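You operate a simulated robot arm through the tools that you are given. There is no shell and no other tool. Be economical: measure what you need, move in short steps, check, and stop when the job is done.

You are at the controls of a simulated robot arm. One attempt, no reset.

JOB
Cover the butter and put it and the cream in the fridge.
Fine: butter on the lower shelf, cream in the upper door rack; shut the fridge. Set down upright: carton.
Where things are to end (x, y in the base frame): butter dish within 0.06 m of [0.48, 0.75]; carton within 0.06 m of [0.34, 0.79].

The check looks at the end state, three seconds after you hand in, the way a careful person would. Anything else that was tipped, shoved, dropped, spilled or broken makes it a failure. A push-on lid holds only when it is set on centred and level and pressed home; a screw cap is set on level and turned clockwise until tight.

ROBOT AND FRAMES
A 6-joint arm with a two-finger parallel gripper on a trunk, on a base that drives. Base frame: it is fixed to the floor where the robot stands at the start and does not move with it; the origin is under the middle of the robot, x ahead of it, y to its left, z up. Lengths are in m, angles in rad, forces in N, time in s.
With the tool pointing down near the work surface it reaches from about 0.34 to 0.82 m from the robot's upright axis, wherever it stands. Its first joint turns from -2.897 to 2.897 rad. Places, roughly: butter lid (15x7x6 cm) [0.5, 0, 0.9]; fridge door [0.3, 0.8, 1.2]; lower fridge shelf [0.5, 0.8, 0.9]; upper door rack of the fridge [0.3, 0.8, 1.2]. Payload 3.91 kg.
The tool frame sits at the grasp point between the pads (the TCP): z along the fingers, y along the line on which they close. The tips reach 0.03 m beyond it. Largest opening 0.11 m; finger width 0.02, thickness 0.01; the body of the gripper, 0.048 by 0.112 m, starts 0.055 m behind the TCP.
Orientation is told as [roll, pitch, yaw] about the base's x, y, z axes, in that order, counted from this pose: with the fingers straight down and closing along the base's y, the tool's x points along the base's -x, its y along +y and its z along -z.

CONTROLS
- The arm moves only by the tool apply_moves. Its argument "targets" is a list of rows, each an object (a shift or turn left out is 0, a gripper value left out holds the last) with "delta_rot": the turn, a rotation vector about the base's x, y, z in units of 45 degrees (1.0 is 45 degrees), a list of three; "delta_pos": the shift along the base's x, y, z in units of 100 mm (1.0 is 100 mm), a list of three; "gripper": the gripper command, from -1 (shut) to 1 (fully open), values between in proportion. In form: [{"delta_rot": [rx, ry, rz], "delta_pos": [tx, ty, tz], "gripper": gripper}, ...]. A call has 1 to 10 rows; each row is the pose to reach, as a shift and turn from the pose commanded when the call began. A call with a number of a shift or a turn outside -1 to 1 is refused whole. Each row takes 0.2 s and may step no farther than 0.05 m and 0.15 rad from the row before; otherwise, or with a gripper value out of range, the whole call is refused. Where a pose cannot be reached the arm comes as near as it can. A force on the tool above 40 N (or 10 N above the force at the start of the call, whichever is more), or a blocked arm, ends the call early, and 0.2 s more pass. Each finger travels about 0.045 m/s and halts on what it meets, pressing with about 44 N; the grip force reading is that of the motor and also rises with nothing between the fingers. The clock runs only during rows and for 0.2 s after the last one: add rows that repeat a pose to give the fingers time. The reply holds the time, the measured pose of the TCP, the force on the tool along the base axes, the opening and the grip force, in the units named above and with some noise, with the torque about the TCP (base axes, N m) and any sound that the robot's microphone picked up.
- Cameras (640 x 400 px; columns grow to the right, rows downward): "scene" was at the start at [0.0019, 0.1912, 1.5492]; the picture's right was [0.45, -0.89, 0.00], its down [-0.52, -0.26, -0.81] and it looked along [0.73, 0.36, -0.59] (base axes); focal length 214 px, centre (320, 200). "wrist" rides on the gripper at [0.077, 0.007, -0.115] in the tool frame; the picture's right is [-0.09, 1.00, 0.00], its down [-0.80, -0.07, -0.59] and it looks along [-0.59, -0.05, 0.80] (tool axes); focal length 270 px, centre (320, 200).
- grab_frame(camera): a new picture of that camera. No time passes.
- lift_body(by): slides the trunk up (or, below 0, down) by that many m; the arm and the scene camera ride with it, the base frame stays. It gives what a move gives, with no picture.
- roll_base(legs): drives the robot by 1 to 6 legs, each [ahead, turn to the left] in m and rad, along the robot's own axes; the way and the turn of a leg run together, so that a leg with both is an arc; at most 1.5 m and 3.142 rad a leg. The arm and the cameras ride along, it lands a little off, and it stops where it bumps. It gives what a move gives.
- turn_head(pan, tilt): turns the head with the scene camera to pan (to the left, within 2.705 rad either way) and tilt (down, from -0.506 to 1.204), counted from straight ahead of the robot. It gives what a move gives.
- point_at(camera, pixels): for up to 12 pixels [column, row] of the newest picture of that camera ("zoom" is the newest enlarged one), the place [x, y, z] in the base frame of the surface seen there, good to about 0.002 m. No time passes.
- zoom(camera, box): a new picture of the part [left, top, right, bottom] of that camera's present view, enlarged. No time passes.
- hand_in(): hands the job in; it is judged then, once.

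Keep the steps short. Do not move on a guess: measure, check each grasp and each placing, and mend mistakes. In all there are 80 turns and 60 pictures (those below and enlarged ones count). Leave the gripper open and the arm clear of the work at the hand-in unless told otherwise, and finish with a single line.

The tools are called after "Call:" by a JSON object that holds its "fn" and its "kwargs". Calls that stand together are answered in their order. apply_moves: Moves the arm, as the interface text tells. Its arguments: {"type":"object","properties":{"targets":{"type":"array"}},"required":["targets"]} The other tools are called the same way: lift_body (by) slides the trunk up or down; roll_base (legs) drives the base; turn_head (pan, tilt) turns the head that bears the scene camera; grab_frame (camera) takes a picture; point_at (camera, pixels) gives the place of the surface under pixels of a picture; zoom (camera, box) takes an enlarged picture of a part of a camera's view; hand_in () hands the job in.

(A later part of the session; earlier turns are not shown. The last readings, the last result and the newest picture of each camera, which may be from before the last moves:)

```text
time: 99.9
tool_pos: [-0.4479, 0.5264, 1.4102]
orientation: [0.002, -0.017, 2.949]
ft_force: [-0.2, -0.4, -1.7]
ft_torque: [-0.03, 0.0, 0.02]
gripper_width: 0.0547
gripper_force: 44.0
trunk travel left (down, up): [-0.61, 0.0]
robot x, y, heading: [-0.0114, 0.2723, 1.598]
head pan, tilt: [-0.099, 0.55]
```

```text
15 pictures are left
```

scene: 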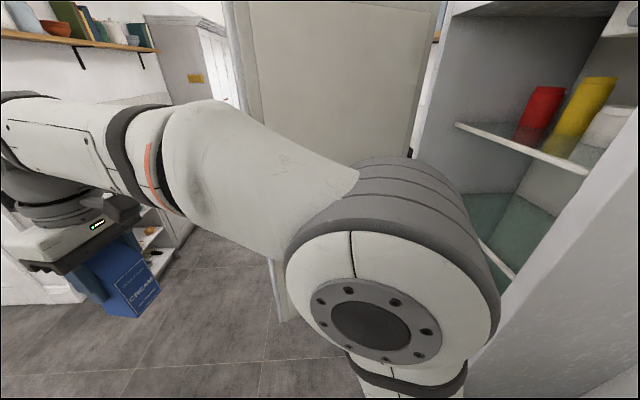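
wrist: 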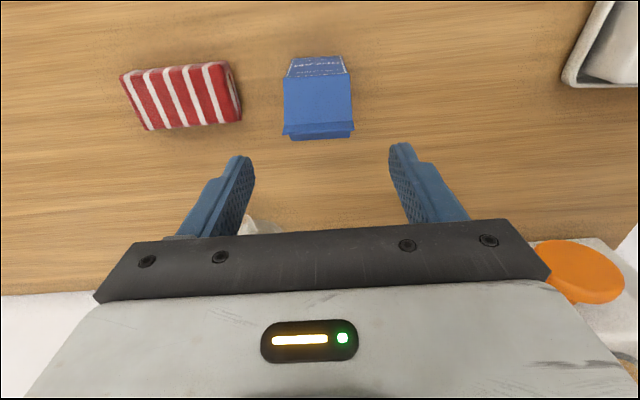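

The base is at (−0.01, 0.27) facing +y. I swing the carton in front of the door rack in five short shifts, keeping clear of the door edge and turning with it.

Call:
{"fn": "apply_moves", "kwargs": {"targets": [{"delta_pos": [0.27, 0.18, 0], "delta_rot": [0, 0, -0.086]}, {"delta_pos": [0.54, 0.37, 0], "delta_rot": [0, 0, -0.172]}, {"delta_pos": [0.8, 0.55, 0], "delta_rot": [0, 0, -0.258]}]}}

Call:
{"fn": "apply_moves", "kwargs": {"targets": [{"delta_pos": [0.3, 0.17, 0], "delta_rot": [0, 0, -0.086]}, {"delta_pos": [0.6, 0.33, 0], "delta_rot": [0, 0, -0.172]}, {"delta_pos": [0.9, 0.5, 0], "delta_rot": [0, 0, -0.258]}]}}

Call:
{"fn": "apply_moves", "kwargs": {"targets": [{"delta_pos": [0.33, 0.13, 0], "delta_rot": [0, 0, -0.086]}, {"delta_pos": [0.67, 0.27, 0], "delta_rot": [0, 0, -0.172]}, {"delta_pos": [1.0, 0.4, 0], "delta_rot": [0, 0, -0.258]}]}}

Call:
{"fn": "apply_moves", "kwargs": {"targets": [{"delta_pos": [0.33, 0.1, 0], "delta_rot": [0, 0, -0.086]}, {"delta_pos": [0.67, 0.2, 0], "delta_rot": [0, 0, -0.172]}, {"delta_pos": [1.0, 0.3, 0], "delta_rot": [0, 0, -0.258]}]}}

Call:
{"fn": "apply_moves", "kwargs": {"targets": [{"delta_pos": [0.27, 0, 0], "delta_rot": [0, 0, -0.086]}, {"delta_pos": [0.54, 0, 0], "delta_rot": [0, 0, -0.172]}, {"delta_pos": [0.8, 0, 0], "delta_rot": [0, 0, -0.258]}, {"delta_pos": [0.8, 0, 0], "delta_rot": [0, 0, -0.258]}]}}

Call:
{"fn": "grab_frame", "kwargs": {"camera": "scene"}}

Call:
{"fn": "grab_frame", "kwargs": {"camera": "wrist"}}

```text
time: 100.7
tool_pos: [-0.3655, 0.5801, 1.4103]
orientation: [0.002, -0.017, 2.746]
ft_force: [0.8, -0.2, -1.8]
ft_torque: [0.0, 0.0, 0.01]
gripper_width: 0.0547
gripper_force: 43.8
trunk travel left (down, up): [-0.61, 0.0]
robot x, y, heading: [-0.0124, 0.2753, 1.596]
head pan, tilt: [-0.099, 0.55]
```

```text
time: 101.5
tool_pos: [-0.2758, 0.6334, 1.4091]
orientation: [0.002, -0.015, 2.545]
ft_force: [-0.3, -0.5, -2.3]
ft_torque: [0.0, -0.01, -0.02]
gripper_width: 0.0548
gripper_force: 44.3
trunk travel left (down, up): [-0.61, 0.0]
robot x, y, heading: [-0.0097, 0.2747, 1.6]
head pan, tilt: [-0.099, 0.55]
```

```text
time: 102.3
tool_pos: [-0.1757, 0.6701, 1.4098]
orientation: [0.002, -0.016, 2.343]
ft_force: [-0.1, 0.4, -3.3]
ft_torque: [0.01, -0.01, -0.01]
gripper_width: 0.0548
gripper_force: 43.7
trunk travel left (down, up): [-0.61, 0.0]
robot x, y, heading: [-0.0077, 0.2733, 1.598]
head pan, tilt: [-0.099, 0.55]
```

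```text
time: 103.1
tool_pos: [-0.0756, 0.6992, 1.4095]
orientation: [0.001, -0.016, 2.139]
ft_force: [0.5, 0.7, -2.7]
ft_torque: [-0.01, -0.03, 0.01]
gripper_width: 0.0547
gripper_force: 44.2
trunk travel left (down, up): [-0.61, 0.0]
robot x, y, heading: [-0.0129, 0.273, 1.6]
head pan, tilt: [-0.099, 0.55]
```

```text
time: 104.1
tool_pos: [0.0015, 0.7008, 1.4101]
orientation: [0.002, -0.016, 1.936]
ft_force: [0.8, -0.1, -3.4]
ft_torque: [0.0, 0.04, -0.01]
gripper_width: 0.0546
gripper_force: 43.7
trunk travel left (down, up): [-0.61, 0.0]
robot x, y, heading: [-0.011, 0.2712, 1.599]
head pan, tilt: [-0.099, 0.55]
```

```text
14 pictures are left
```

scene: 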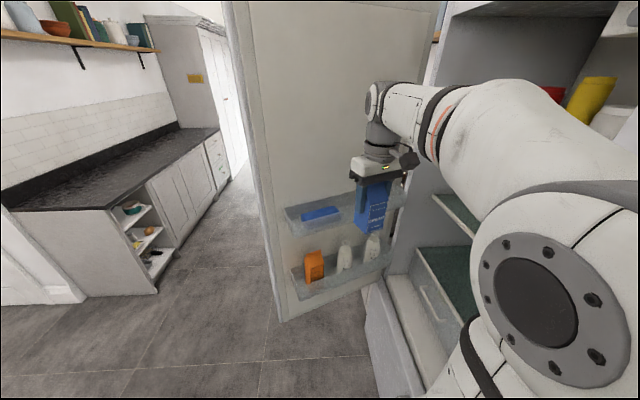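

```text
13 pictures are left
```

wrist: 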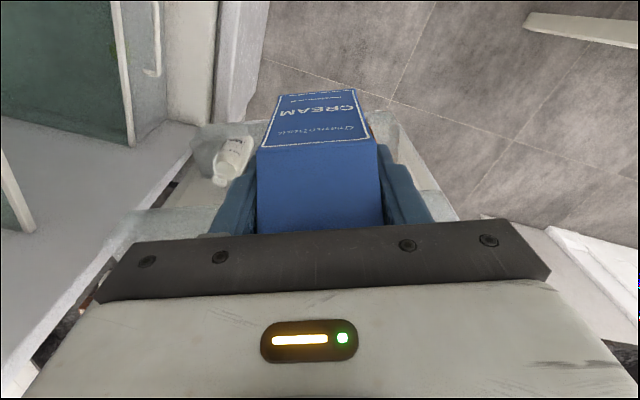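

The carton hangs before the rack. I measure the upper rack: lip, floor and door face.

Call:
{"fn": "zoom", "kwargs": {"camera": "scene", "box": [270, 170, 420, 290]}}

Call:
{"fn": "point_at", "kwargs": {"camera": "zoom", "pixels": [[70, 160], [95, 270], [85, 180], [200, 240], [310, 250], [315, 200], [340, 180], [310, 155], [220, 190], [335, 215], [300, 215], [540, 170]]}}

Call:
{"fn": "point_at", "kwargs": {"camera": "scene", "pixels": [[260, 100], [300, 100], [350, 100], [340, 60], [400, 60], [283, 300], [320, 160], [345, 165]]}}

```text
3.33 times, centred on (345, 230) of scene
```

zoom: 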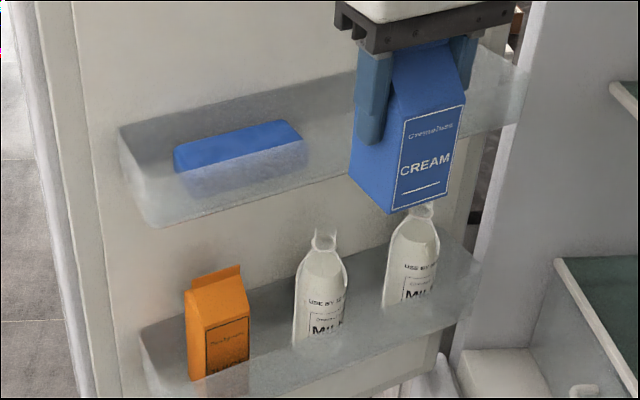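

```text
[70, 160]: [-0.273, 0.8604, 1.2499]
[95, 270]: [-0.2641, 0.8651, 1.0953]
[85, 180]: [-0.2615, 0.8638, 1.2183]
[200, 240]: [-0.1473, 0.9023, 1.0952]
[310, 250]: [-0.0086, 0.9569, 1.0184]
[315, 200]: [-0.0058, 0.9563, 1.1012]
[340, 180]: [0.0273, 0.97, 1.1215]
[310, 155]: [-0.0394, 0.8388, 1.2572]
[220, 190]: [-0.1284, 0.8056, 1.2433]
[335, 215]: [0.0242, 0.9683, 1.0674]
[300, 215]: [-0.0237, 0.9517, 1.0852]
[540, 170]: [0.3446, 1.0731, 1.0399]
```

```text
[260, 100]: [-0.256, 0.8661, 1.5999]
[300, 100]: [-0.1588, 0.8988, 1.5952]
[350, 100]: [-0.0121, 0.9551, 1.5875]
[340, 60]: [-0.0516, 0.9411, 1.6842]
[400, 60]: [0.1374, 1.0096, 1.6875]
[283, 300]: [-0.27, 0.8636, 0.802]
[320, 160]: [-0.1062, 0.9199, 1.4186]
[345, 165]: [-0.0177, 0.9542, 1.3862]
```

Call:
{"fn": "point_at", "kwargs": {"camera": "zoom", "pixels": [[122, 132], [135, 180], [150, 215], [157, 225], [250, 200], [250, 185], [235, 135], [235, 165], [130, 128], [200, 105], [320, 85], [330, 130]]}}

```text
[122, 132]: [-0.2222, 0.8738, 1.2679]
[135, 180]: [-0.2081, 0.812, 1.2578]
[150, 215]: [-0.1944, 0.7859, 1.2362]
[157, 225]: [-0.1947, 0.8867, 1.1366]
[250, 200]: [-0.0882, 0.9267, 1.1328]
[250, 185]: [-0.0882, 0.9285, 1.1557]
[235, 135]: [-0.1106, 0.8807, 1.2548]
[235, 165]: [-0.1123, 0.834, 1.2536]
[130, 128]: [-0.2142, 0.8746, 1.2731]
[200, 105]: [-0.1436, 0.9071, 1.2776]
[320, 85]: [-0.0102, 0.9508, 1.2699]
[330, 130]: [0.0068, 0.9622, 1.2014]
```

Rack: floor ≈ 1.235, lip ≈ 1.27–1.285, depth 0.10; door face at 70°. The blue pack ends before x ≈ −0.045. I target the carton centre at (0.020, 0.903), 6 cm from the door face, and move in above the lip.

Call:
{"fn": "apply_moves", "kwargs": {"targets": [{"delta_pos": [0.03, 0.33, 0]}, {"delta_pos": [0.06, 0.66, 0]}, {"delta_pos": [0.1, 1.0, 0]}]}}

Call:
{"fn": "apply_moves", "kwargs": {"targets": [{"delta_pos": [0.03, 0.3, 0]}, {"delta_pos": [0.06, 0.6, 0]}, {"delta_pos": [0.08, 0.85, 0]}, {"delta_pos": [0.09, 1.0, 0]}, {"delta_pos": [0.09, 1.0, 0]}]}}

Call:
{"fn": "zoom", "kwargs": {"camera": "scene", "box": [270, 100, 440, 270]}}

```text
time: 104.9
tool_pos: [0.0131, 0.8037, 1.4099]
orientation: [0.002, -0.015, 1.938]
ft_force: [-0.7, 1.1, -2.6]
ft_torque: [-0.04, 0.0, 0.0]
gripper_width: 0.0549
gripper_force: 43.6
trunk travel left (down, up): [-0.61, 0.0]
robot x, y, heading: [-0.0114, 0.2727, 1.596]
head pan, tilt: [-0.099, 0.55]
```

```text
time: 106.1
tool_pos: [0.0225, 0.901, 1.4084]
orientation: [0.001, -0.012, 1.94]
ft_force: [-0.9, 0.8, -2.8]
ft_torque: [-0.04, 0.03, -0.02]
gripper_width: 0.0547
gripper_force: 43.9
trunk travel left (down, up): [-0.61, 0.0]
robot x, y, heading: [-0.0107, 0.2738, 1.595]
head pan, tilt: [-0.099, 0.55]
```

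```text
2.35 times, centred on (355, 185) of scene
```

zoom: 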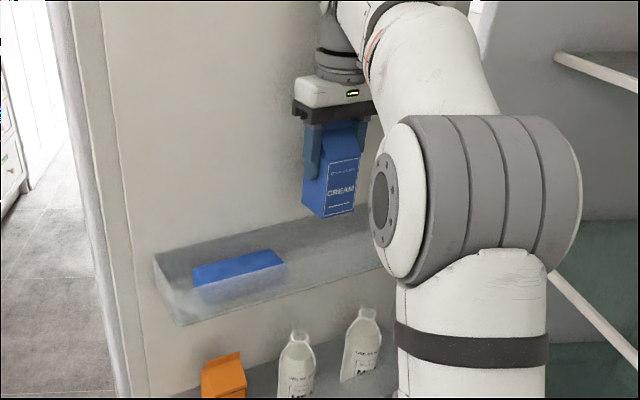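

Clear of the door face. I lower it 8 cm toward the rack floor.

Call:
{"fn": "apply_moves", "kwargs": {"targets": [{"delta_pos": [0, 0, -0.2]}, {"delta_pos": [0, 0, -0.4]}, {"delta_pos": [0, 0, -0.6]}, {"delta_pos": [0, 0, -0.7]}, {"delta_pos": [0, 0, -0.76]}, {"delta_pos": [0, 0, -0.8]}, {"delta_pos": [0, 0, -0.8]}]}}

Call:
{"fn": "apply_moves", "kwargs": {"targets": [{"delta_pos": [0, 0, -0.02]}, {"delta_pos": [0, 0, -0.04]}, {"delta_pos": [0, 0, -0.06]}, {"delta_pos": [0, 0, -0.06]}]}}

Call:
{"fn": "zoom", "kwargs": {"camera": "scene", "box": [270, 100, 440, 270]}}

```text
time: 107.7
tool_pos: [0.0218, 0.9012, 1.3308]
orientation: [0.004, -0.016, 1.937]
ft_force: [-0.7, 0.3, -3.3]
ft_torque: [-0.06, 0.02, -0.01]
gripper_width: 0.0549
gripper_force: 44.0
trunk travel left (down, up): [-0.61, 0.0]
robot x, y, heading: [-0.0062, 0.2687, 1.6]
head pan, tilt: [-0.099, 0.55]
```

```text
time: 108.7
tool_pos: [0.0215, 0.9019, 1.3227]
orientation: [0.002, -0.013, 1.939]
ft_force: [-0.5, 0.1, -2.8]
ft_torque: [0.0, -0.02, -0.03]
gripper_width: 0.0547
gripper_force: 43.9
trunk travel left (down, up): [-0.61, 0.0]
robot x, y, heading: [-0.0123, 0.2728, 1.593]
head pan, tilt: [-0.099, 0.55]
```

```text
2.35 times, centred on (355, 185) of scene
```

zoom: 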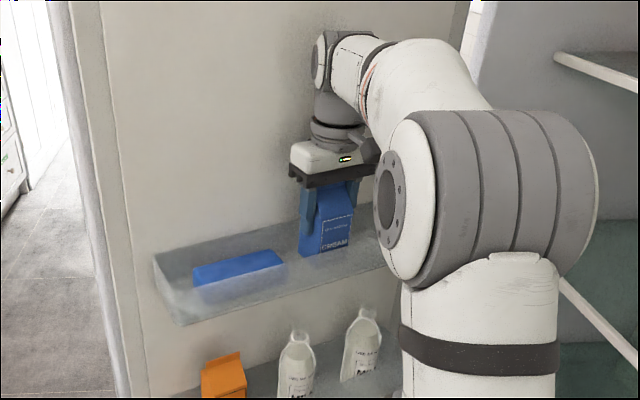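

No contact yet. I keep lowering 1 cm at a time.

Call:
{"fn": "apply_moves", "kwargs": {"targets": [{"delta_pos": [0, 0, -0.02]}, {"delta_pos": [0, 0, -0.04]}, {"delta_pos": [0, 0, -0.06]}, {"delta_pos": [0, 0, -0.08]}, {"delta_pos": [0, 0, -0.08]}]}}

```text
time: 109.9
tool_pos: [0.0214, 0.9015, 1.3157]
orientation: [0.002, -0.015, 1.938]
ft_force: [0.1, -1.2, -2.3]
ft_torque: [0.0, 0.01, -0.01]
gripper_width: 0.0546
gripper_force: 44.2
trunk travel left (down, up): [-0.61, 0.0]
robot x, y, heading: [-0.013, 0.2725, 1.597]
head pan, tilt: [-0.099, 0.55]
```

Call:
{"fn": "apply_moves", "kwargs": {"targets": [{"delta_pos": [0, 0, -0.03]}, {"delta_pos": [0, 0, -0.06]}, {"delta_pos": [0, 0, -0.08]}, {"delta_pos": [0, 0, -0.08]}]}}

Call:
{"fn": "apply_moves", "kwargs": {"targets": [{"delta_pos": [0, 0, -0.02]}, {"delta_pos": [0, 0, -0.04]}, {"delta_pos": [0, 0, -0.06]}, {"delta_pos": [0, 0, -0.06]}]}}

```text
time: 110.9
tool_pos: [0.0215, 0.9017, 1.3081]
orientation: [0.001, -0.015, 1.938]
ft_force: [0.5, -0.1, -2.5]
ft_torque: [-0.01, -0.05, 0.03]
gripper_width: 0.0546
gripper_force: 44.0
trunk travel left (down, up): [-0.61, 0.0]
robot x, y, heading: [-0.0102, 0.2727, 1.595]
head pan, tilt: [-0.099, 0.55]
```

```text
time: 111.9
tool_pos: [0.0218, 0.9007, 1.3045]
orientation: [-0.001, -0.023, 1.938]
ft_force: [1.1, 4.9, 24.5]
ft_torque: [-0.32, -0.15, 0.17]
gripper_width: 0.0544
gripper_force: 44.1
trunk travel left (down, up): [-0.61, 0.0]
robot x, y, heading: [-0.0092, 0.2746, 1.592]
head pan, tilt: [-0.099, 0.55]
```

Contact: the carton stands on the rack floor (bottom ≈ 1.221). I ease 3 mm, open only to 8 cm to stay off the blue pack, and rise straight up.

Call:
{"fn": "apply_moves", "kwargs": {"targets": [{"delta_pos": [0, 0, 0.03]}, {"delta_pos": [0, 0, 0.03], "gripper": 0.4}, {"delta_pos": [0, 0, 0.03]}, {"delta_pos": [0, 0, 0.03]}, {"delta_pos": [0, 0, 0.2]}, {"delta_pos": [0, 0, 0.5]}, {"delta_pos": [0, 0, 0.8]}, {"delta_pos": [0, 0, 1.0]}]}}

Call:
{"fn": "apply_moves", "kwargs": {"targets": [{"delta_pos": [0, -0.1, 0.2]}, {"delta_pos": [0, -0.5, 0.2]}, {"delta_pos": [0, -1.0, 0.2]}]}}

Call:
{"fn": "zoom", "kwargs": {"camera": "scene", "box": [270, 130, 440, 270]}}

Call:
{"fn": "point_at", "kwargs": {"camera": "zoom", "pixels": [[250, 260], [210, 290], [320, 220], [335, 200], [350, 240], [330, 260], [300, 240], [345, 215]]}}

```text
time: 113.7
tool_pos: [0.0213, 0.9012, 1.402]
orientation: [0.002, -0.016, 1.938]
ft_force: [1.6, 0.7, -0.4]
ft_torque: [-0.02, -0.04, 0.0]
gripper_width: 0.0769
gripper_force: 0.0
trunk travel left (down, up): [-0.61, 0.0]
robot x, y, heading: [-0.0085, 0.2715, 1.596]
head pan, tilt: [-0.099, 0.55]
```

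```text
time: 114.5
tool_pos: [0.022, 0.7976, 1.422]
orientation: [0.001, -0.018, 1.937]
ft_force: [-0.1, -0.5, 0.4]
ft_torque: [0.02, 0.0, 0.01]
gripper_width: 0.0769
gripper_force: 0.1
trunk travel left (down, up): [-0.61, 0.0]
robot x, y, heading: [-0.0123, 0.2722, 1.599]
head pan, tilt: [-0.099, 0.55]
```

```text
2.86 times, centred on (355, 200) of scene
```

zoom: 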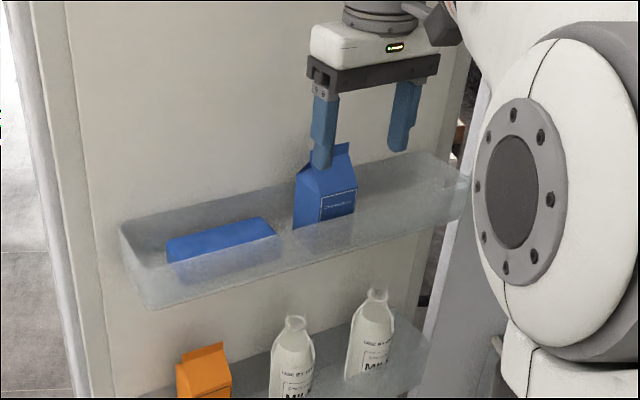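

```text
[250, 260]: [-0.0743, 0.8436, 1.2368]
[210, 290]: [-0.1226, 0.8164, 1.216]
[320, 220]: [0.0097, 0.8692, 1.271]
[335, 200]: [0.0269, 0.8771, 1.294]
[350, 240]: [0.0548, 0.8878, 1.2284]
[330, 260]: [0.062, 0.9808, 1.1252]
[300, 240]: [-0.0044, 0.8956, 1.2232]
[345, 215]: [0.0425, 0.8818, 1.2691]
```

The carton stands upright in the upper rack. Now for the butter: I retract a little, reverse 0.27 m and turn right to face +x, at height 1.42.

Call:
{"fn": "apply_moves", "kwargs": {"targets": [{"delta_pos": [0, -0.25, 0], "gripper": 1}, {"delta_pos": [0, -0.5, 0]}, {"delta_pos": [0, -0.5, 0]}, {"delta_pos": [0, -0.5, 0]}]}}

Call:
{"fn": "roll_base", "kwargs": {"legs": [[-0.27, 0], [0, -1.6]]}}

Call:
{"fn": "turn_head", "kwargs": {"pan": 0.2, "tilt": 0.75}}

```text
time: 115.5
tool_pos: [0.0231, 0.7505, 1.4224]
orientation: [0.002, -0.015, 1.938]
ft_force: [0.6, 0.9, 0.1]
ft_torque: [0.04, -0.01, -0.01]
gripper_width: 0.11
gripper_force: 0.0
trunk travel left (down, up): [-0.61, 0.0]
robot x, y, heading: [-0.0112, 0.2709, 1.598]
head pan, tilt: [-0.099, 0.55]
```

```text
time: 121.2
tool_pos: [0.475, -0.0246, 1.4211]
orientation: [0.002, -0.017, 0.363]
ft_force: [-0.1, 0.9, -0.3]
ft_torque: [-0.03, -0.01, 0.02]
gripper_width: 0.1098
gripper_force: 0.0
trunk travel left (down, up): [-0.61, 0.0]
robot x, y, heading: [-0.0053, 0.0341, 0.035]
head pan, tilt: [-0.099, 0.55]
```

```text
time: 122.0
tool_pos: [0.4759, -0.0254, 1.4213]
orientation: [0.002, -0.015, 0.364]
ft_force: [-0.3, 0.3, -0.6]
ft_torque: [-0.06, -0.02, 0.02]
gripper_width: 0.1099
gripper_force: 0.1
trunk travel left (down, up): [-0.61, 0.0]
robot x, y, heading: [-0.0006, 0.0318, 0.039]
head pan, tilt: [0.201, 0.75]
```

Now I align the tool with the dish: yaw to close across its width, then tilt 38° so the fingers point toward +y and down, and lower the trunk.

Call:
{"fn": "apply_moves", "kwargs": {"targets": [{"delta_pos": [0, 0.1, 0], "delta_rot": [0, 0, 0.14]}, {"delta_pos": [0, 0.2, 0], "delta_rot": [0, 0, 0.28]}, {"delta_pos": [0, 0.3, 0], "delta_rot": [0, 0, 0.42]}, {"delta_pos": [0, 0.4, 0], "delta_rot": [0, 0, 0.56]}, {"delta_pos": [0, 0.5, 0], "delta_rot": [0, 0, 0.7]}]}}

Call:
{"fn": "apply_moves", "kwargs": {"targets": [{"delta_pos": [0, 0.1, 0], "delta_rot": [0, 0, 0.14]}, {"delta_pos": [0, 0.2, 0], "delta_rot": [0, 0, 0.28]}, {"delta_pos": [0, 0.3, 0], "delta_rot": [0, 0, 0.42]}, {"delta_pos": [0, 0.4, 0], "delta_rot": [0, 0, 0.56]}, {"delta_pos": [0, 0.4, 0], "delta_rot": [0, 0, 0.7]}]}}

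Call:
{"fn": "apply_moves", "kwargs": {"targets": [{"delta_pos": [0, 0.15, 0], "delta_rot": [0.14, -0.015, 0]}, {"delta_pos": [0, 0.3, 0], "delta_rot": [0.28, -0.03, 0]}, {"delta_pos": [0, 0.45, 0], "delta_rot": [0.42, -0.045, 0]}, {"delta_pos": [-0.02, 0.6, 0], "delta_rot": [0.56, -0.06, 0]}, {"delta_pos": [-0.04, 0.75, 0], "delta_rot": [0.7, -0.075, 0]}, {"delta_pos": [-0.05, 0.83, 0], "delta_rot": [0.839, -0.09, 0]}, {"delta_pos": [-0.05, 0.83, 0], "delta_rot": [0.839, -0.09, 0]}]}}

Call:
{"fn": "lift_body", "kwargs": {"by": -0.32}}

Call:
{"fn": "grab_frame", "kwargs": {"camera": "scene"}}

```text
time: 123.2
tool_pos: [0.4759, 0.0249, 1.4209]
orientation: [0.001, -0.016, 0.917]
ft_force: [0.7, -0.1, -0.5]
ft_torque: [-0.04, 0.03, 0.01]
gripper_width: 0.1101
gripper_force: 0.0
trunk travel left (down, up): [-0.61, 0.0]
robot x, y, heading: [-0.0041, 0.0302, 0.038]
head pan, tilt: [0.201, 0.75]
```

```text
time: 124.4
tool_pos: [0.4764, 0.0631, 1.42]
orientation: [0.002, -0.015, 1.465]
ft_force: [0.0, 0.0, 0.0]
ft_torque: [0.02, -0.01, -0.01]
gripper_width: 0.11
gripper_force: 0.1
trunk travel left (down, up): [-0.61, 0.0]
robot x, y, heading: [-0.004, 0.0366, 0.036]
head pan, tilt: [0.201, 0.75]
```

```text
time: 126.0
tool_pos: [0.473, 0.1472, 1.4215]
orientation: [0.0, -0.679, 1.465]
ft_force: [0.0, 0.2, 0.3]
ft_torque: [-0.01, 0.02, -0.04]
gripper_width: 0.1099
gripper_force: 0.2
trunk travel left (down, up): [-0.61, 0.0]
robot x, y, heading: [0.0015, 0.0321, 0.03]
head pan, tilt: [0.201, 0.75]
```

```text
time: 129.2
tool_pos: [0.4718, 0.1485, 1.101]
orientation: [0.002, -0.678, 1.465]
ft_force: [0.2, -0.2, 0.5]
ft_torque: [0.0, 0.02, -0.03]
gripper_width: 0.11
gripper_force: 0.0
trunk travel left (down, up): [-0.29, 0.32]
robot x, y, heading: [-0.0055, 0.0329, 0.031]
head pan, tilt: [0.201, 0.75]
```

```text
8 pictures are left
```

scene: 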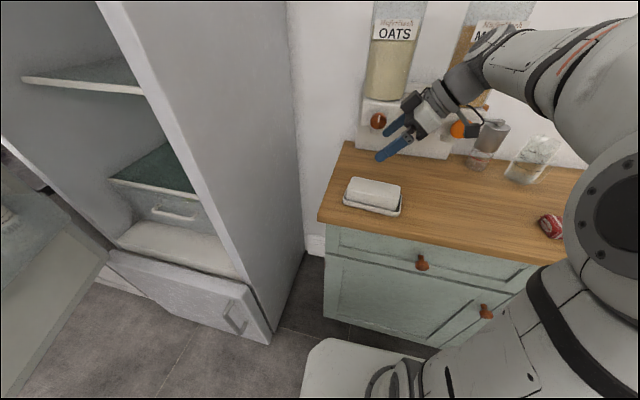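

The lidded dish is intact below the fingers. I descend to z ≈ 0.931 in two calls, watching the force.

Call:
{"fn": "apply_moves", "kwargs": {"targets": [{"delta_pos": [-0.01, 0, -0.3]}, {"delta_pos": [-0.01, 0, -0.6]}, {"delta_pos": [-0.01, 0, -0.9]}, {"delta_pos": [-0.01, 0, -1.0]}]}}

Call:
{"fn": "apply_moves", "kwargs": {"targets": [{"delta_pos": [0, 0, -0.2]}, {"delta_pos": [0, 0, -0.4]}, {"delta_pos": [0, 0, -0.55]}, {"delta_pos": [0, 0, -0.65]}, {"delta_pos": [0, 0, -0.69]}, {"delta_pos": [0, 0, -0.69]}]}}

Call:
{"fn": "zoom", "kwargs": {"camera": "scene", "box": [320, 140, 460, 230]}}

```text
time: 130.2
tool_pos: [0.47, 0.1487, 1.0018]
orientation: [0.002, -0.678, 1.464]
ft_force: [0.3, 0.0, -0.6]
ft_torque: [0.03, 0.01, -0.03]
gripper_width: 0.11
gripper_force: 0.0
trunk travel left (down, up): [-0.29, 0.32]
robot x, y, heading: [-0.0015, 0.0341, 0.038]
head pan, tilt: [0.201, 0.75]
```

```text
time: 131.6
tool_pos: [0.4713, 0.1472, 0.9317]
orientation: [0.001, -0.675, 1.464]
ft_force: [-0.1, -0.3, 0.6]
ft_torque: [0.01, 0.0, 0.01]
gripper_width: 0.11
gripper_force: 0.1
trunk travel left (down, up): [-0.29, 0.32]
robot x, y, heading: [-0.0032, 0.0302, 0.036]
head pan, tilt: [0.201, 0.75]
```

```text
4.44 times, centred on (390, 185) of scene
```

zoom: 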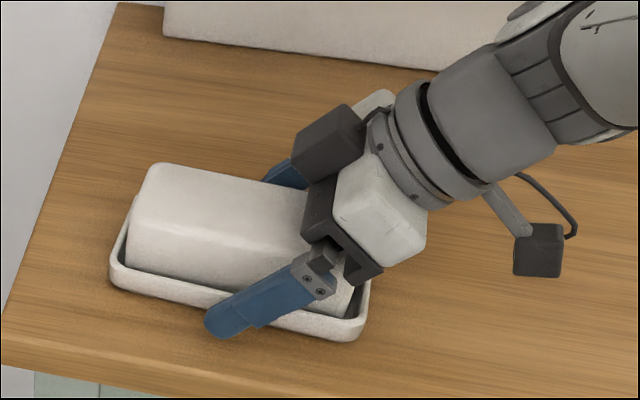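

The fingers straddle the dish at mid-length. I lower 2 mm more, close, and test-lift slowly.

Call:
{"fn": "apply_moves", "kwargs": {"targets": [{"delta_pos": [0, 0, -0.02]}, {"delta_pos": [0, 0, -0.02], "gripper": -1}, {"delta_pos": [0, 0, -0.02]}, {"delta_pos": [0, 0, -0.02]}, {"delta_pos": [0, 0, -0.02]}, {"delta_pos": [0, 0, -0.02]}]}}

Call:
{"fn": "apply_moves", "kwargs": {"targets": [{"delta_pos": [0, 0, 0.02]}, {"delta_pos": [0, 0, 0.05]}, {"delta_pos": [0, 0, 0.09]}, {"delta_pos": [0, 0, 0.14]}, {"delta_pos": [0, 0, 0.2]}, {"delta_pos": [0, 0, 0.26]}, {"delta_pos": [0, 0, 0.3]}, {"delta_pos": [0, 0, 0.3]}]}}

Call:
{"fn": "zoom", "kwargs": {"camera": "scene", "box": [320, 140, 460, 230]}}

```text
time: 133.0
tool_pos: [0.4713, 0.1474, 0.931]
orientation: [0.003, -0.678, 1.466]
ft_force: [2.8, -0.2, 0.1]
ft_torque: [0.02, -0.36, -0.03]
gripper_width: 0.0876
gripper_force: 44.2
trunk travel left (down, up): [-0.29, 0.32]
robot x, y, heading: [-0.0031, 0.032, 0.032]
head pan, tilt: [0.201, 0.75]
```

```text
time: 134.8
tool_pos: [0.472, 0.1492, 0.9611]
orientation: [0.002, -0.678, 1.464]
ft_force: [-0.1, -0.9, -5.2]
ft_torque: [-0.07, 0.0, -0.01]
gripper_width: 0.0877
gripper_force: 43.8
trunk travel left (down, up): [-0.29, 0.32]
robot x, y, heading: [-0.0029, 0.03, 0.035]
head pan, tilt: [0.201, 0.75]
```

```text
4.44 times, centred on (390, 185) of scene
```

zoom: 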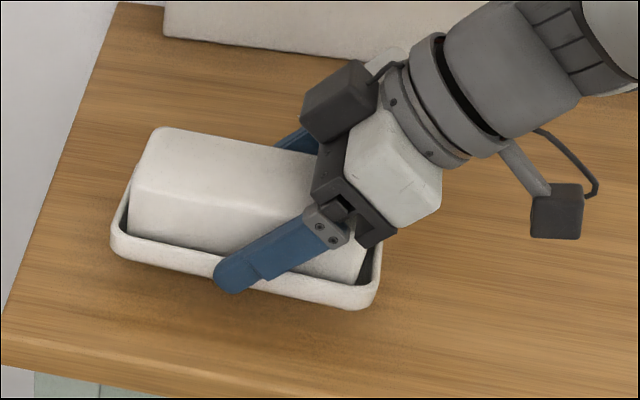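

The dish hangs level (5 N, 0.0877 m). Before turning it I check the clearance to the dispensers with the last full picture.

Call:
{"fn": "point_at", "kwargs": {"camera": "scene", "pixels": [[378, 120], [385, 80], [372, 140], [457, 129], [460, 80], [400, 150], [430, 155], [495, 140], [535, 150], [395, 30]]}}

```text
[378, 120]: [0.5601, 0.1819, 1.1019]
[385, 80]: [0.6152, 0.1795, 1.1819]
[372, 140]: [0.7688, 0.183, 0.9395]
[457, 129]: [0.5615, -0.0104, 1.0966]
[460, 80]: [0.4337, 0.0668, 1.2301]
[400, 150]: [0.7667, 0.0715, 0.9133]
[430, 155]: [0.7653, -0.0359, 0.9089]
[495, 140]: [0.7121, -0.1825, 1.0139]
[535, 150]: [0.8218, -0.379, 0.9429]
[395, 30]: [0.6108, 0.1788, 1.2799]
```

Knobs are at x 0.56, z 1.10. I pull the dish back 5 cm and raise 4 cm, then turn right and reverse into the open floor, where I can turn the dish freely.

Call:
{"fn": "apply_moves", "kwargs": {"targets": [{"delta_pos": [-0.1, 0, 0.1]}, {"delta_pos": [-0.2, 0, 0.2]}, {"delta_pos": [-0.3, 0, 0.3]}, {"delta_pos": [-0.4, 0, 0.4]}, {"delta_pos": [-0.5, 0, 0.45]}, {"delta_pos": [-0.5, 0, 0.45]}]}}

Call:
{"fn": "roll_base", "kwargs": {"legs": [[0, -0.95], [-0.53, 0]]}}

```text
time: 136.2
tool_pos: [0.4227, 0.149, 1.0055]
orientation: [0.002, -0.676, 1.462]
ft_force: [-0.6, 0.1, -5.7]
ft_torque: [-0.11, 0.02, 0.0]
gripper_width: 0.0875
gripper_force: 44.1
trunk travel left (down, up): [-0.29, 0.32]
robot x, y, heading: [-0.0031, 0.0292, 0.037]
head pan, tilt: [0.201, 0.75]
```

```text
time: 141.7
tool_pos: [0.0158, 0.1798, 1.0043]
orientation: [0.002, -0.678, 0.519]
ft_force: [0.8, -0.8, -6.0]
ft_torque: [-0.02, 0.07, -0.03]
gripper_width: 0.0876
gripper_force: 44.6
trunk travel left (down, up): [-0.29, 0.32]
robot x, y, heading: [-0.3298, 0.4503, -0.914]
head pan, tilt: [0.201, 0.75]
```

The dish is over open floor. I extend 6 cm and turn it −82° about the vertical so the tool points outward.

Call:
{"fn": "apply_moves", "kwargs": {"targets": [{"delta_pos": [0.07, -0.05, 0], "delta_rot": [0, 0, -0.13]}, {"delta_pos": [0.14, -0.1, 0], "delta_rot": [0, 0, -0.26]}, {"delta_pos": [0.21, -0.16, 0], "delta_rot": [0, 0, -0.39]}, {"delta_pos": [0.28, -0.22, 0], "delta_rot": [0, 0, -0.52]}, {"delta_pos": [0.35, -0.28, 0], "delta_rot": [0, 0, -0.65]}, {"delta_pos": [0.42, -0.34, 0], "delta_rot": [0, 0, -0.78]}, {"delta_pos": [0.47, -0.37, 0], "delta_rot": [0, 0, -0.91]}]}}

Call:
{"fn": "apply_moves", "kwargs": {"targets": [{"delta_rot": [0, 0, -0.13]}, {"delta_rot": [0, 0, -0.26]}, {"delta_rot": [0, 0, -0.39]}, {"delta_rot": [0, 0, -0.52]}, {"delta_rot": [0, 0, -0.65]}, {"delta_rot": [0, 0, -0.78]}, {"delta_rot": [0, 0, -0.91]}, {"delta_rot": [0, 0, -0.91]}]}}

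```text
time: 143.3
tool_pos: [0.0622, 0.1439, 1.0026]
orientation: [0.004, -0.676, -0.198]
ft_force: [-0.6, 0.8, -6.0]
ft_torque: [0.01, 0.07, -0.01]
gripper_width: 0.0877
gripper_force: 43.8
trunk travel left (down, up): [-0.29, 0.32]
robot x, y, heading: [-0.3315, 0.4518, -0.913]
head pan, tilt: [0.201, 0.75]
```

```text
time: 145.1
tool_pos: [0.0625, 0.1425, 1.0049]
orientation: [0.001, -0.679, -0.911]
ft_force: [-0.4, -0.1, -6.8]
ft_torque: [0.06, 0.05, 0.03]
gripper_width: 0.0875
gripper_force: 44.4
trunk travel left (down, up): [-0.29, 0.32]
robot x, y, heading: [-0.3299, 0.4481, -0.916]
head pan, tilt: [0.201, 0.75]
```

Tool now points outward. I pull in 3 cm for clearance to the fridge corner and turn the base left 1.22 rad, then look.

Call:
{"fn": "apply_moves", "kwargs": {"targets": [{"delta_pos": [-0.12, 0.09, 0]}, {"delta_pos": [-0.24, 0.18, 0]}, {"delta_pos": [-0.24, 0.18, 0]}]}}

Call:
{"fn": "roll_base", "kwargs": {"legs": [[0, 1.22]]}}

Call:
{"fn": "turn_head", "kwargs": {"pan": 0.0, "tilt": 0.6}}

Call:
{"fn": "grab_frame", "kwargs": {"camera": "scene"}}

```text
time: 145.9
tool_pos: [0.0369, 0.1606, 1.0047]
orientation: [0.002, -0.678, -0.911]
ft_force: [0.2, 0.3, -5.5]
ft_torque: [0.06, 0.07, 0.03]
gripper_width: 0.0877
gripper_force: 43.8
trunk travel left (down, up): [-0.29, 0.32]
robot x, y, heading: [-0.3283, 0.4499, -0.906]
head pan, tilt: [0.201, 0.75]
```

```text
time: 149.4
tool_pos: [0.0692, 0.6958, 1.0038]
orientation: [0.001, -0.68, 0.31]
ft_force: [0.2, -0.6, -5.6]
ft_torque: [0.02, 0.06, 0.01]
gripper_width: 0.0877
gripper_force: 44.4
trunk travel left (down, up): [-0.29, 0.32]
robot x, y, heading: [-0.3281, 0.4466, 0.303]
head pan, tilt: [0.201, 0.75]
```

```text
time: 150.1
tool_pos: [0.0697, 0.6974, 1.0046]
orientation: [0.002, -0.677, 0.308]
ft_force: [0.1, 0.2, -5.5]
ft_torque: [-0.04, 0.06, 0.04]
gripper_width: 0.0874
gripper_force: 43.8
trunk travel left (down, up): [-0.29, 0.32]
robot x, y, heading: [-0.3309, 0.4439, 0.296]
head pan, tilt: [0.0, 0.6]
```

```text
5 pictures are left
```

scene: 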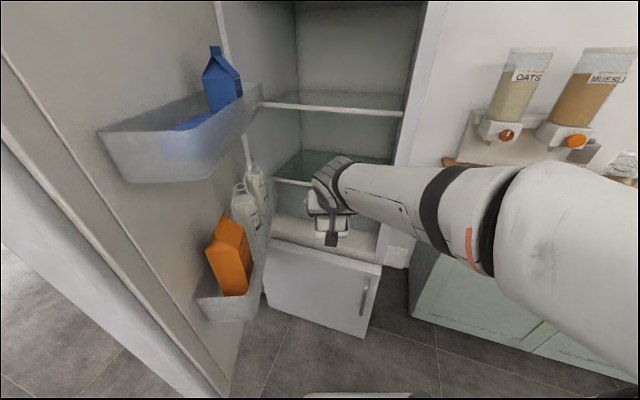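

Good view: carton upright in the rack, shelf at (330,165), wrist before the opening. I measure shelf edges and clearances.

Call:
{"fn": "point_at", "kwargs": {"camera": "scene", "pixels": [[290, 181], [300, 165], [330, 158], [370, 163], [265, 104], [390, 112], [330, 140], [387, 160], [260, 235], [250, 255], [390, 200], [275, 235]]}}

```text
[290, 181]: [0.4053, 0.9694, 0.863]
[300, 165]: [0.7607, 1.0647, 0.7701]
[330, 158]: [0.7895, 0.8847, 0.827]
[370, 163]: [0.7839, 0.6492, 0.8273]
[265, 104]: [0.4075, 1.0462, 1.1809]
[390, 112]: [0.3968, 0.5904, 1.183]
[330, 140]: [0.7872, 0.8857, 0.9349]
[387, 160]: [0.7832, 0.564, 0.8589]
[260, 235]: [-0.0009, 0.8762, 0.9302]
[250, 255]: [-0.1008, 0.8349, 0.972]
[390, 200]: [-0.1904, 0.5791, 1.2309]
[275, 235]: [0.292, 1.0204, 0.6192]
```

Shelf front x ≈ 0.405, top z ≈ 0.87; upper shelf underside ~1.17, wall y 0.565. I lower to z 0.935 and move straight in, in short calls, toward TCP (0.488, 0.748).

Call:
{"fn": "apply_moves", "kwargs": {"targets": [{"delta_pos": [0.2, 0.03, -0.25]}, {"delta_pos": [0.45, 0.06, -0.5]}, {"delta_pos": [0.7, 0.08, -0.7]}, {"delta_pos": [0.9, 0.1, -0.7]}, {"delta_pos": [0.9, 0.1, -0.7]}]}}

Call:
{"fn": "apply_moves", "kwargs": {"targets": [{"delta_pos": [0.25, 0.03, 0]}, {"delta_pos": [0.5, 0.06, 0]}, {"delta_pos": [0.75, 0.09, 0]}, {"delta_pos": [0.9, 0.12, 0]}, {"delta_pos": [0.9, 0.12, 0]}]}}

Call:
{"fn": "apply_moves", "kwargs": {"targets": [{"delta_pos": [0.25, 0.03, 0]}, {"delta_pos": [0.5, 0.06, 0]}, {"delta_pos": [0.75, 0.09, 0]}, {"delta_pos": [0.9, 0.12, 0]}, {"delta_pos": [0.9, 0.12, 0]}]}}

```text
time: 151.3
tool_pos: [0.1592, 0.7071, 0.9364]
orientation: [0.003, -0.676, 0.309]
ft_force: [-0.2, -0.4, -6.3]
ft_torque: [-0.05, 0.06, 0.03]
gripper_width: 0.0878
gripper_force: 43.9
trunk travel left (down, up): [-0.29, 0.32]
robot x, y, heading: [-0.3339, 0.448, 0.296]
head pan, tilt: [0.0, 0.6]
```

```text
time: 152.5
tool_pos: [0.2505, 0.7194, 0.9362]
orientation: [0.003, -0.678, 0.306]
ft_force: [-0.2, -0.3, -5.5]
ft_torque: [-0.01, 0.08, -0.05]
gripper_width: 0.0879
gripper_force: 43.3
trunk travel left (down, up): [-0.29, 0.32]
robot x, y, heading: [-0.3312, 0.4415, 0.3]
head pan, tilt: [0.0, 0.6]
```

```text
time: 153.7
tool_pos: [0.3406, 0.7321, 0.9346]
orientation: [0.001, -0.678, 0.309]
ft_force: [0.1, 0.4, -5.8]
ft_torque: [0.01, 0.08, -0.01]
gripper_width: 0.0876
gripper_force: 43.5
trunk travel left (down, up): [-0.29, 0.32]
robot x, y, heading: [-0.3287, 0.447, 0.299]
head pan, tilt: [0.0, 0.6]
```

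Call:
{"fn": "apply_moves", "kwargs": {"targets": [{"delta_pos": [0.25, 0.03, 0]}, {"delta_pos": [0.5, 0.06, 0]}, {"delta_pos": [0.75, 0.08, 0]}, {"delta_pos": [0.75, 0.08, 0]}]}}

Call:
{"fn": "apply_moves", "kwargs": {"targets": [{"delta_pos": [0.2, 0.02, 0]}, {"delta_pos": [0.4, 0.04, 0]}, {"delta_pos": [0.6, 0.06, 0]}, {"delta_pos": [0.72, 0.08, 0]}, {"delta_pos": [0.72, 0.08, 0]}]}}

Call:
{"fn": "zoom", "kwargs": {"camera": "scene", "box": [240, 80, 420, 220]}}

```text
time: 154.7
tool_pos: [0.4145, 0.7394, 0.9334]
orientation: [0.002, -0.678, 0.309]
ft_force: [-0.3, 0.1, -6.2]
ft_torque: [-0.04, 0.01, 0.02]
gripper_width: 0.0878
gripper_force: 43.9
trunk travel left (down, up): [-0.29, 0.32]
robot x, y, heading: [-0.3341, 0.4447, 0.299]
head pan, tilt: [0.0, 0.6]
```

```text
time: 155.9
tool_pos: [0.486, 0.7455, 0.9348]
orientation: [0.002, -0.678, 0.309]
ft_force: [0.0, 0.5, -6.1]
ft_torque: [0.03, 0.03, -0.01]
gripper_width: 0.0878
gripper_force: 43.5
trunk travel left (down, up): [-0.29, 0.32]
robot x, y, heading: [-0.3305, 0.4499, 0.3]
head pan, tilt: [0.0, 0.6]
```

```text
2.86 times, centred on (330, 150) of scene
```

zoom: 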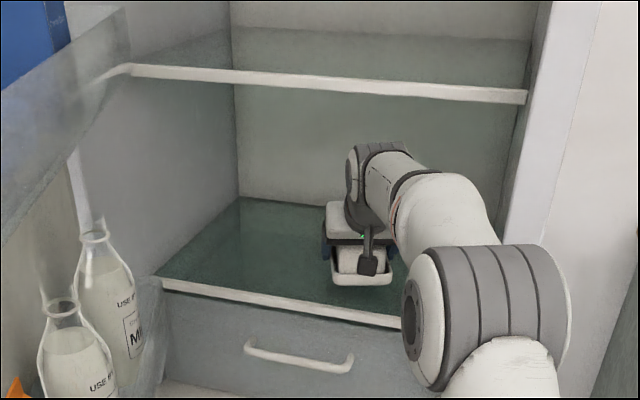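

The dish is over the shelf glass, with clearance above. I lower slowly.

Call:
{"fn": "apply_moves", "kwargs": {"targets": [{"delta_pos": [0, 0, -0.05]}, {"delta_pos": [0, 0, -0.1]}, {"delta_pos": [0, 0, -0.15]}, {"delta_pos": [0, 0, -0.2]}, {"delta_pos": [0, 0, -0.24]}, {"delta_pos": [0, 0, -0.24]}]}}

Call:
{"fn": "apply_moves", "kwargs": {"targets": [{"delta_pos": [0, 0, -0.02]}, {"delta_pos": [0, 0, -0.04]}, {"delta_pos": [0, 0, -0.05]}, {"delta_pos": [0, 0, -0.05]}]}}

```text
time: 157.3
tool_pos: [0.4863, 0.7491, 0.9093]
orientation: [0.002, -0.676, 0.309]
ft_force: [0.1, -0.1, -6.7]
ft_torque: [0.0, 0.09, -0.01]
gripper_width: 0.0879
gripper_force: 44.3
trunk travel left (down, up): [-0.29, 0.32]
robot x, y, heading: [-0.3309, 0.446, 0.305]
head pan, tilt: [0.0, 0.6]
```

```text
time: 158.3
tool_pos: [0.4885, 0.7479, 0.9045]
orientation: [0.002, -0.678, 0.309]
ft_force: [-0.3, -0.3, -6.5]
ft_torque: [-0.05, 0.06, -0.03]
gripper_width: 0.0877
gripper_force: 44.2
trunk travel left (down, up): [-0.29, 0.32]
robot x, y, heading: [-0.3273, 0.4465, 0.3]
head pan, tilt: [0.0, 0.6]
```

Call:
{"fn": "apply_moves", "kwargs": {"targets": [{"delta_pos": [0, 0, -0.02]}, {"delta_pos": [0, 0, -0.04]}, {"delta_pos": [0, 0, -0.04]}]}}

Call:
{"fn": "apply_moves", "kwargs": {"targets": [{"delta_pos": [0, 0, -0.015]}, {"delta_pos": [0, 0, -0.03]}, {"delta_pos": [0, 0, -0.03]}]}}

```text
time: 159.1
tool_pos: [0.4868, 0.7466, 0.9017]
orientation: [0.0, -0.677, 0.308]
ft_force: [0.0, -0.1, -5.2]
ft_torque: [-0.02, -0.15, 0.09]
gripper_width: 0.0878
gripper_force: 43.5
trunk travel left (down, up): [-0.29, 0.32]
robot x, y, heading: [-0.3294, 0.4477, 0.296]
head pan, tilt: [0.0, 0.6]
```

```text
time: 159.9
tool_pos: [0.486, 0.7468, 0.9009]
orientation: [0.001, -0.682, 0.31]
ft_force: [5.5, 1.3, 11.1]
ft_torque: [-0.57, 0.91, 0.07]
gripper_width: 0.0876
gripper_force: 44.3
trunk travel left (down, up): [-0.29, 0.32]
robot x, y, heading: [-0.3278, 0.4445, 0.296]
head pan, tilt: [0.0, 0.6]
```

The dish rests on the shelf (17 N transferred). I open and withdraw along the tool axis.

Call:
{"fn": "apply_moves", "kwargs": {"targets": [{"delta_pos": [0, 0, 0.01], "gripper": 1}, {"delta_pos": [0, 0, 0.01]}, {"delta_pos": [0, 0, 0.01]}, {"delta_pos": [0, 0, 0.01]}, {"delta_pos": [-0.1, -0.03, 0.13]}, {"delta_pos": [-0.25, -0.08, 0.32]}, {"delta_pos": [-0.5, -0.15, 0.5]}, {"delta_pos": [-0.8, -0.2, 0.6]}, {"delta_pos": [-1.0, -0.2, 0.6]}]}}

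Call:
{"fn": "apply_moves", "kwargs": {"targets": [{"delta_pos": [-0.35, -0.05, 0]}, {"delta_pos": [-0.7, -0.1, 0]}, {"delta_pos": [-1.0, -0.15, 0]}]}}

Call:
{"fn": "apply_moves", "kwargs": {"targets": [{"delta_pos": [-0.35, -0.05, 0]}, {"delta_pos": [-0.7, -0.1, 0]}, {"delta_pos": [-1.0, -0.15, 0]}]}}

Call:
{"fn": "zoom", "kwargs": {"camera": "scene", "box": [240, 80, 420, 220]}}

Call:
{"fn": "point_at", "kwargs": {"camera": "zoom", "pixels": [[330, 230], [355, 260], [385, 275], [340, 280], [360, 285], [390, 240], [365, 215], [300, 265]]}}

```text
time: 161.9
tool_pos: [0.3864, 0.7264, 0.9584]
orientation: [0.003, -0.679, 0.308]
ft_force: [0.5, 0.3, -0.3]
ft_torque: [0.03, 0.02, 0.02]
gripper_width: 0.1101
gripper_force: 0.0
trunk travel left (down, up): [-0.29, 0.32]
robot x, y, heading: [-0.3302, 0.4467, 0.297]
head pan, tilt: [0.0, 0.6]
```

```text
time: 162.7
tool_pos: [0.2883, 0.7129, 0.958]
orientation: [0.002, -0.677, 0.309]
ft_force: [-0.5, 0.7, 0.9]
ft_torque: [0.01, -0.01, -0.02]
gripper_width: 0.11
gripper_force: 0.0
trunk travel left (down, up): [-0.29, 0.32]
robot x, y, heading: [-0.3294, 0.4458, 0.301]
head pan, tilt: [0.0, 0.6]
```

```text
time: 163.5
tool_pos: [0.1849, 0.6969, 0.9582]
orientation: [0.003, -0.678, 0.307]
ft_force: [0.5, 0.1, -0.4]
ft_torque: [-0.01, -0.02, 0.0]
gripper_width: 0.1098
gripper_force: 0.1
trunk travel left (down, up): [-0.29, 0.32]
robot x, y, heading: [-0.3312, 0.4444, 0.298]
head pan, tilt: [0.0, 0.6]
```

```text
2.86 times, centred on (330, 150) of scene
```

zoom: 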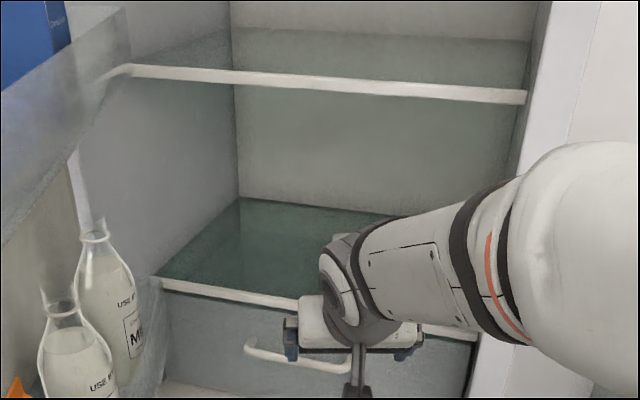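

```text
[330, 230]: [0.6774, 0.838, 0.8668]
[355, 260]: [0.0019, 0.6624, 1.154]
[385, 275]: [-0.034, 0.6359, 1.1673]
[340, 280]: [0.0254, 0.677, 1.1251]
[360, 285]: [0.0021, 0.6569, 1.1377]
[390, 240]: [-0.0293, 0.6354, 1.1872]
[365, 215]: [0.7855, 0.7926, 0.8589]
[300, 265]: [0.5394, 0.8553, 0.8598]
```

Dish released on the shelf with no sound of a slip. Now I back the robot out 0.5 m along its heading, clear of the door swing, then raise the trunk and take one check picture.

Call:
{"fn": "roll_base", "kwargs": {"legs": [[-0.5, 0]]}}

Call:
{"fn": "lift_body", "kwargs": {"by": 0.32}}

Call:
{"fn": "turn_head", "kwargs": {"pan": 0.15, "tilt": 0.5}}

Call:
{"fn": "grab_frame", "kwargs": {"camera": "scene"}}

```text
time: 165.9
tool_pos: [-0.1212, 0.5783, 0.9598]
orientation: [0.003, -0.679, 0.279]
ft_force: [-0.4, -1.1, 0.4]
ft_torque: [0.04, 0.02, 0.03]
gripper_width: 0.1099
gripper_force: 0.1
trunk travel left (down, up): [-0.29, 0.32]
robot x, y, heading: [-0.6422, 0.3361, 0.19]
head pan, tilt: [0.0, 0.6]
stopped in leg 1: the robot was blocked; the commanded pose is now the measured one
```

```text
time: 169.1
tool_pos: [-0.1206, 0.5779, 1.279]
orientation: [0.001, -0.679, 0.277]
ft_force: [0.6, -0.7, -0.3]
ft_torque: [-0.01, 0.02, -0.02]
gripper_width: 0.1101
gripper_force: 0.0
trunk travel left (down, up): [-0.61, 0.0]
robot x, y, heading: [-0.6458, 0.3326, 0.19]
head pan, tilt: [0.0, 0.6]
```

```text
time: 169.8
tool_pos: [-0.1199, 0.5773, 1.2802]
orientation: [0.002, -0.679, 0.275]
ft_force: [-0.1, 0.1, 0.2]
ft_torque: [-0.02, -0.03, 0.02]
gripper_width: 0.1101
gripper_force: 0.1
trunk travel left (down, up): [-0.61, 0.0]
robot x, y, heading: [-0.6426, 0.3365, 0.195]
head pan, tilt: [0.15, 0.499]
```

```text
2 pictures are left
5 turns are left
```

scene: 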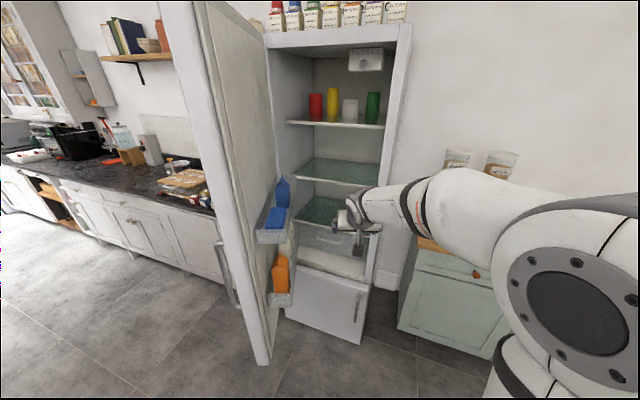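

Only 5 turns remain, so I work in larger batches. I see the door still ~70° open, contents standing. Now: close the fingers, pull the arm in and up, nose ahead 4 cm, turn left past the free edge, and extend outside the door.

Call:
{"fn": "apply_moves", "kwargs": {"targets": [{"delta_pos": [-0.3, -0.14, 0.3], "gripper": -1}, {"delta_pos": [-0.6, -0.28, 0.6]}, {"delta_pos": [-0.91, -0.42, 0.9]}, {"delta_pos": [-0.91, -0.42, 1.0]}, {"delta_pos": [-0.91, -0.42, 1.0]}]}}

Call:
{"fn": "roll_base", "kwargs": {"legs": [[0.04, 0], [0, 0.9]]}}

Call:
{"fn": "apply_moves", "kwargs": {"targets": [{"delta_pos": [0.08, 0.33, 0]}, {"delta_pos": [0.16, 0.66, 0]}, {"delta_pos": [0.24, 0.99, 0]}]}}

Call:
{"fn": "apply_moves", "kwargs": {"targets": [{"delta_pos": [0.08, 0.33, 0]}, {"delta_pos": [0.16, 0.66, 0]}, {"delta_pos": [0.24, 0.99, 0]}]}}

Call:
{"fn": "apply_moves", "kwargs": {"targets": [{"delta_pos": [0.08, 0.33, 0]}, {"delta_pos": [0.16, 0.66, 0]}, {"delta_pos": [0.24, 0.99, 0]}]}}

Call:
{"fn": "turn_head", "kwargs": {"pan": 0.3, "tilt": 0.4}}

Call:
{"fn": "point_at", "kwargs": {"camera": "scene", "pixels": [[165, 60], [200, 60], [205, 150], [235, 150], [260, 60], [283, 190], [275, 215], [330, 212], [350, 215], [310, 210], [223, 250], [280, 200]]}}

```text
time: 171.0
tool_pos: [-0.2133, 0.5358, 1.3807]
orientation: [0.002, -0.68, 0.276]
ft_force: [-0.6, 1.0, 0.2]
ft_torque: [-0.01, -0.02, 0.0]
gripper_width: 0.0032
gripper_force: 0.1
trunk travel left (down, up): [-0.61, 0.0]
robot x, y, heading: [-0.6387, 0.3353, 0.195]
head pan, tilt: [0.15, 0.499]
```

```text
time: 174.2
tool_pos: [-0.4936, 0.8084, 1.3806]
orientation: [0.002, -0.678, 1.183]
ft_force: [0.3, 0.2, -0.1]
ft_torque: [-0.01, 0.01, -0.01]
gripper_width: 0.0
gripper_force: 37.9
trunk travel left (down, up): [-0.61, 0.0]
robot x, y, heading: [-0.6014, 0.3423, 1.092]
head pan, tilt: [0.15, 0.499]
```

```text
time: 175.0
tool_pos: [-0.4682, 0.9083, 1.3781]
orientation: [0.003, -0.677, 1.184]
ft_force: [0.2, 0.3, -0.6]
ft_torque: [-0.01, -0.01, 0.01]
gripper_width: 0.0
gripper_force: 37.6
trunk travel left (down, up): [-0.61, 0.0]
robot x, y, heading: [-0.6005, 0.344, 1.101]
head pan, tilt: [0.15, 0.499]
```

```text
time: 175.8
tool_pos: [-0.4451, 1.0075, 1.379]
orientation: [0.001, -0.675, 1.184]
ft_force: [0.0, 0.7, 0.1]
ft_torque: [-0.04, -0.01, 0.0]
gripper_width: 0.0
gripper_force: 37.6
trunk travel left (down, up): [-0.61, 0.0]
robot x, y, heading: [-0.5992, 0.3457, 1.096]
head pan, tilt: [0.15, 0.499]
```

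```text
time: 176.6
tool_pos: [-0.4195, 1.1105, 1.378]
orientation: [0.0, -0.677, 1.183]
ft_force: [-0.5, -0.6, 1.0]
ft_torque: [-0.04, 0.03, 0.01]
gripper_width: 0.0
gripper_force: 38.0
trunk travel left (down, up): [-0.61, 0.0]
robot x, y, heading: [-0.6004, 0.3432, 1.097]
head pan, tilt: [0.15, 0.499]
```

```text
time: 177.3
tool_pos: [-0.4201, 1.1072, 1.3796]
orientation: [0.002, -0.678, 1.183]
ft_force: [-0.5, 0.8, -0.4]
ft_torque: [-0.01, 0.04, -0.02]
gripper_width: 0.0
gripper_force: 37.5
trunk travel left (down, up): [-0.61, 0.0]
robot x, y, heading: [-0.599, 0.3466, 1.092]
head pan, tilt: [0.3, 0.4]
```

```text
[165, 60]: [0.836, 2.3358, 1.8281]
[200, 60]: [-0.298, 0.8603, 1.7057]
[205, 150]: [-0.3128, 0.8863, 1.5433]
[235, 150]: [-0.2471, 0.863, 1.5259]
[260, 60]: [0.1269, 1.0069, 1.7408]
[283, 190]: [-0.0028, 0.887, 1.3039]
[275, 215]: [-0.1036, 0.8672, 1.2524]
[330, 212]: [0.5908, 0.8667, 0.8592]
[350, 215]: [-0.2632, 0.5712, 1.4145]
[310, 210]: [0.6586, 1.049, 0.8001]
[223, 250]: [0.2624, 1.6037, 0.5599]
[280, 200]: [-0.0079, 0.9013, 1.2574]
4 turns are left
```

All as planned: the tool is outside the door (edge at (−0.31, 0.886)). I sweep right in small turns to swing the door shut, then nudge ahead, and take a picture.

Call:
{"fn": "roll_base", "kwargs": {"legs": [[0, -0.35], [0, -0.3], [0, -0.3], [0.1, 0]]}}

Call:
{"fn": "turn_head", "kwargs": {"pan": 0.25, "tilt": 0.45}}

Call:
{"fn": "grab_frame", "kwargs": {"camera": "scene"}}

Call:
{"fn": "point_at", "kwargs": {"camera": "scene", "pixels": [[200, 60], [230, 60], [260, 60], [290, 60], [320, 60], [350, 60], [380, 60], [250, 150], [300, 120], [340, 120], [380, 120], [420, 120]]}}

```text
time: 179.7
tool_pos: [-0.0298, 0.882, 1.3796]
orientation: [0.003, -0.679, 0.604]
ft_force: [1.1, -0.3, 0.1]
ft_torque: [0.03, 0.01, 0.06]
gripper_width: 0.0002
gripper_force: 37.5
trunk travel left (down, up): [-0.61, 0.0]
robot x, y, heading: [-0.6047, 0.3531, 0.568]
head pan, tilt: [0.3, 0.4]
stopped in leg 2: the robot was blocked; the commanded pose is now the measured one
```

```text
time: 180.3
tool_pos: [-0.0325, 0.886, 1.3778]
orientation: [0.002, -0.675, 0.606]
ft_force: [-0.5, 0.5, 0.6]
ft_torque: [-0.01, 0.01, -0.03]
gripper_width: 0.0
gripper_force: 37.6
trunk travel left (down, up): [-0.61, 0.0]
robot x, y, heading: [-0.608, 0.3608, 0.564]
head pan, tilt: [0.25, 0.45]
```

```text
1 pictures are left
```

scene: 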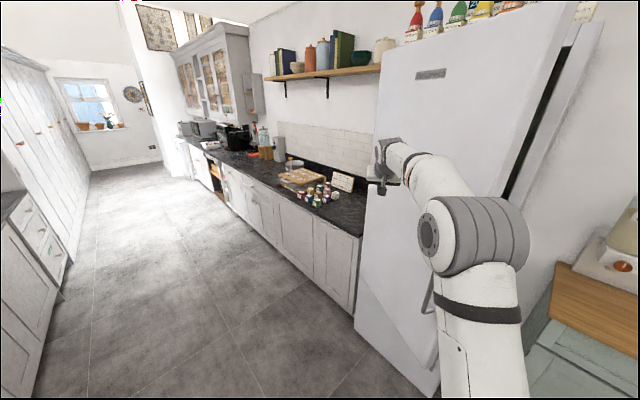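

```text
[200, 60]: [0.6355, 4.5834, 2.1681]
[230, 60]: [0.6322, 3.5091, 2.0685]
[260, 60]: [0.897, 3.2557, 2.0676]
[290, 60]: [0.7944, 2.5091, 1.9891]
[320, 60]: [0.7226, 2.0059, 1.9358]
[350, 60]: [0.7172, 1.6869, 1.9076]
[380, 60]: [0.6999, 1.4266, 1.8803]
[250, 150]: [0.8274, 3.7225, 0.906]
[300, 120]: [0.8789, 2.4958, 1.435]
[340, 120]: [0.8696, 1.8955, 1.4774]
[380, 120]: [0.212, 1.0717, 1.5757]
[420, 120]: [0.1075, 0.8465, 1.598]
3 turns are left
```

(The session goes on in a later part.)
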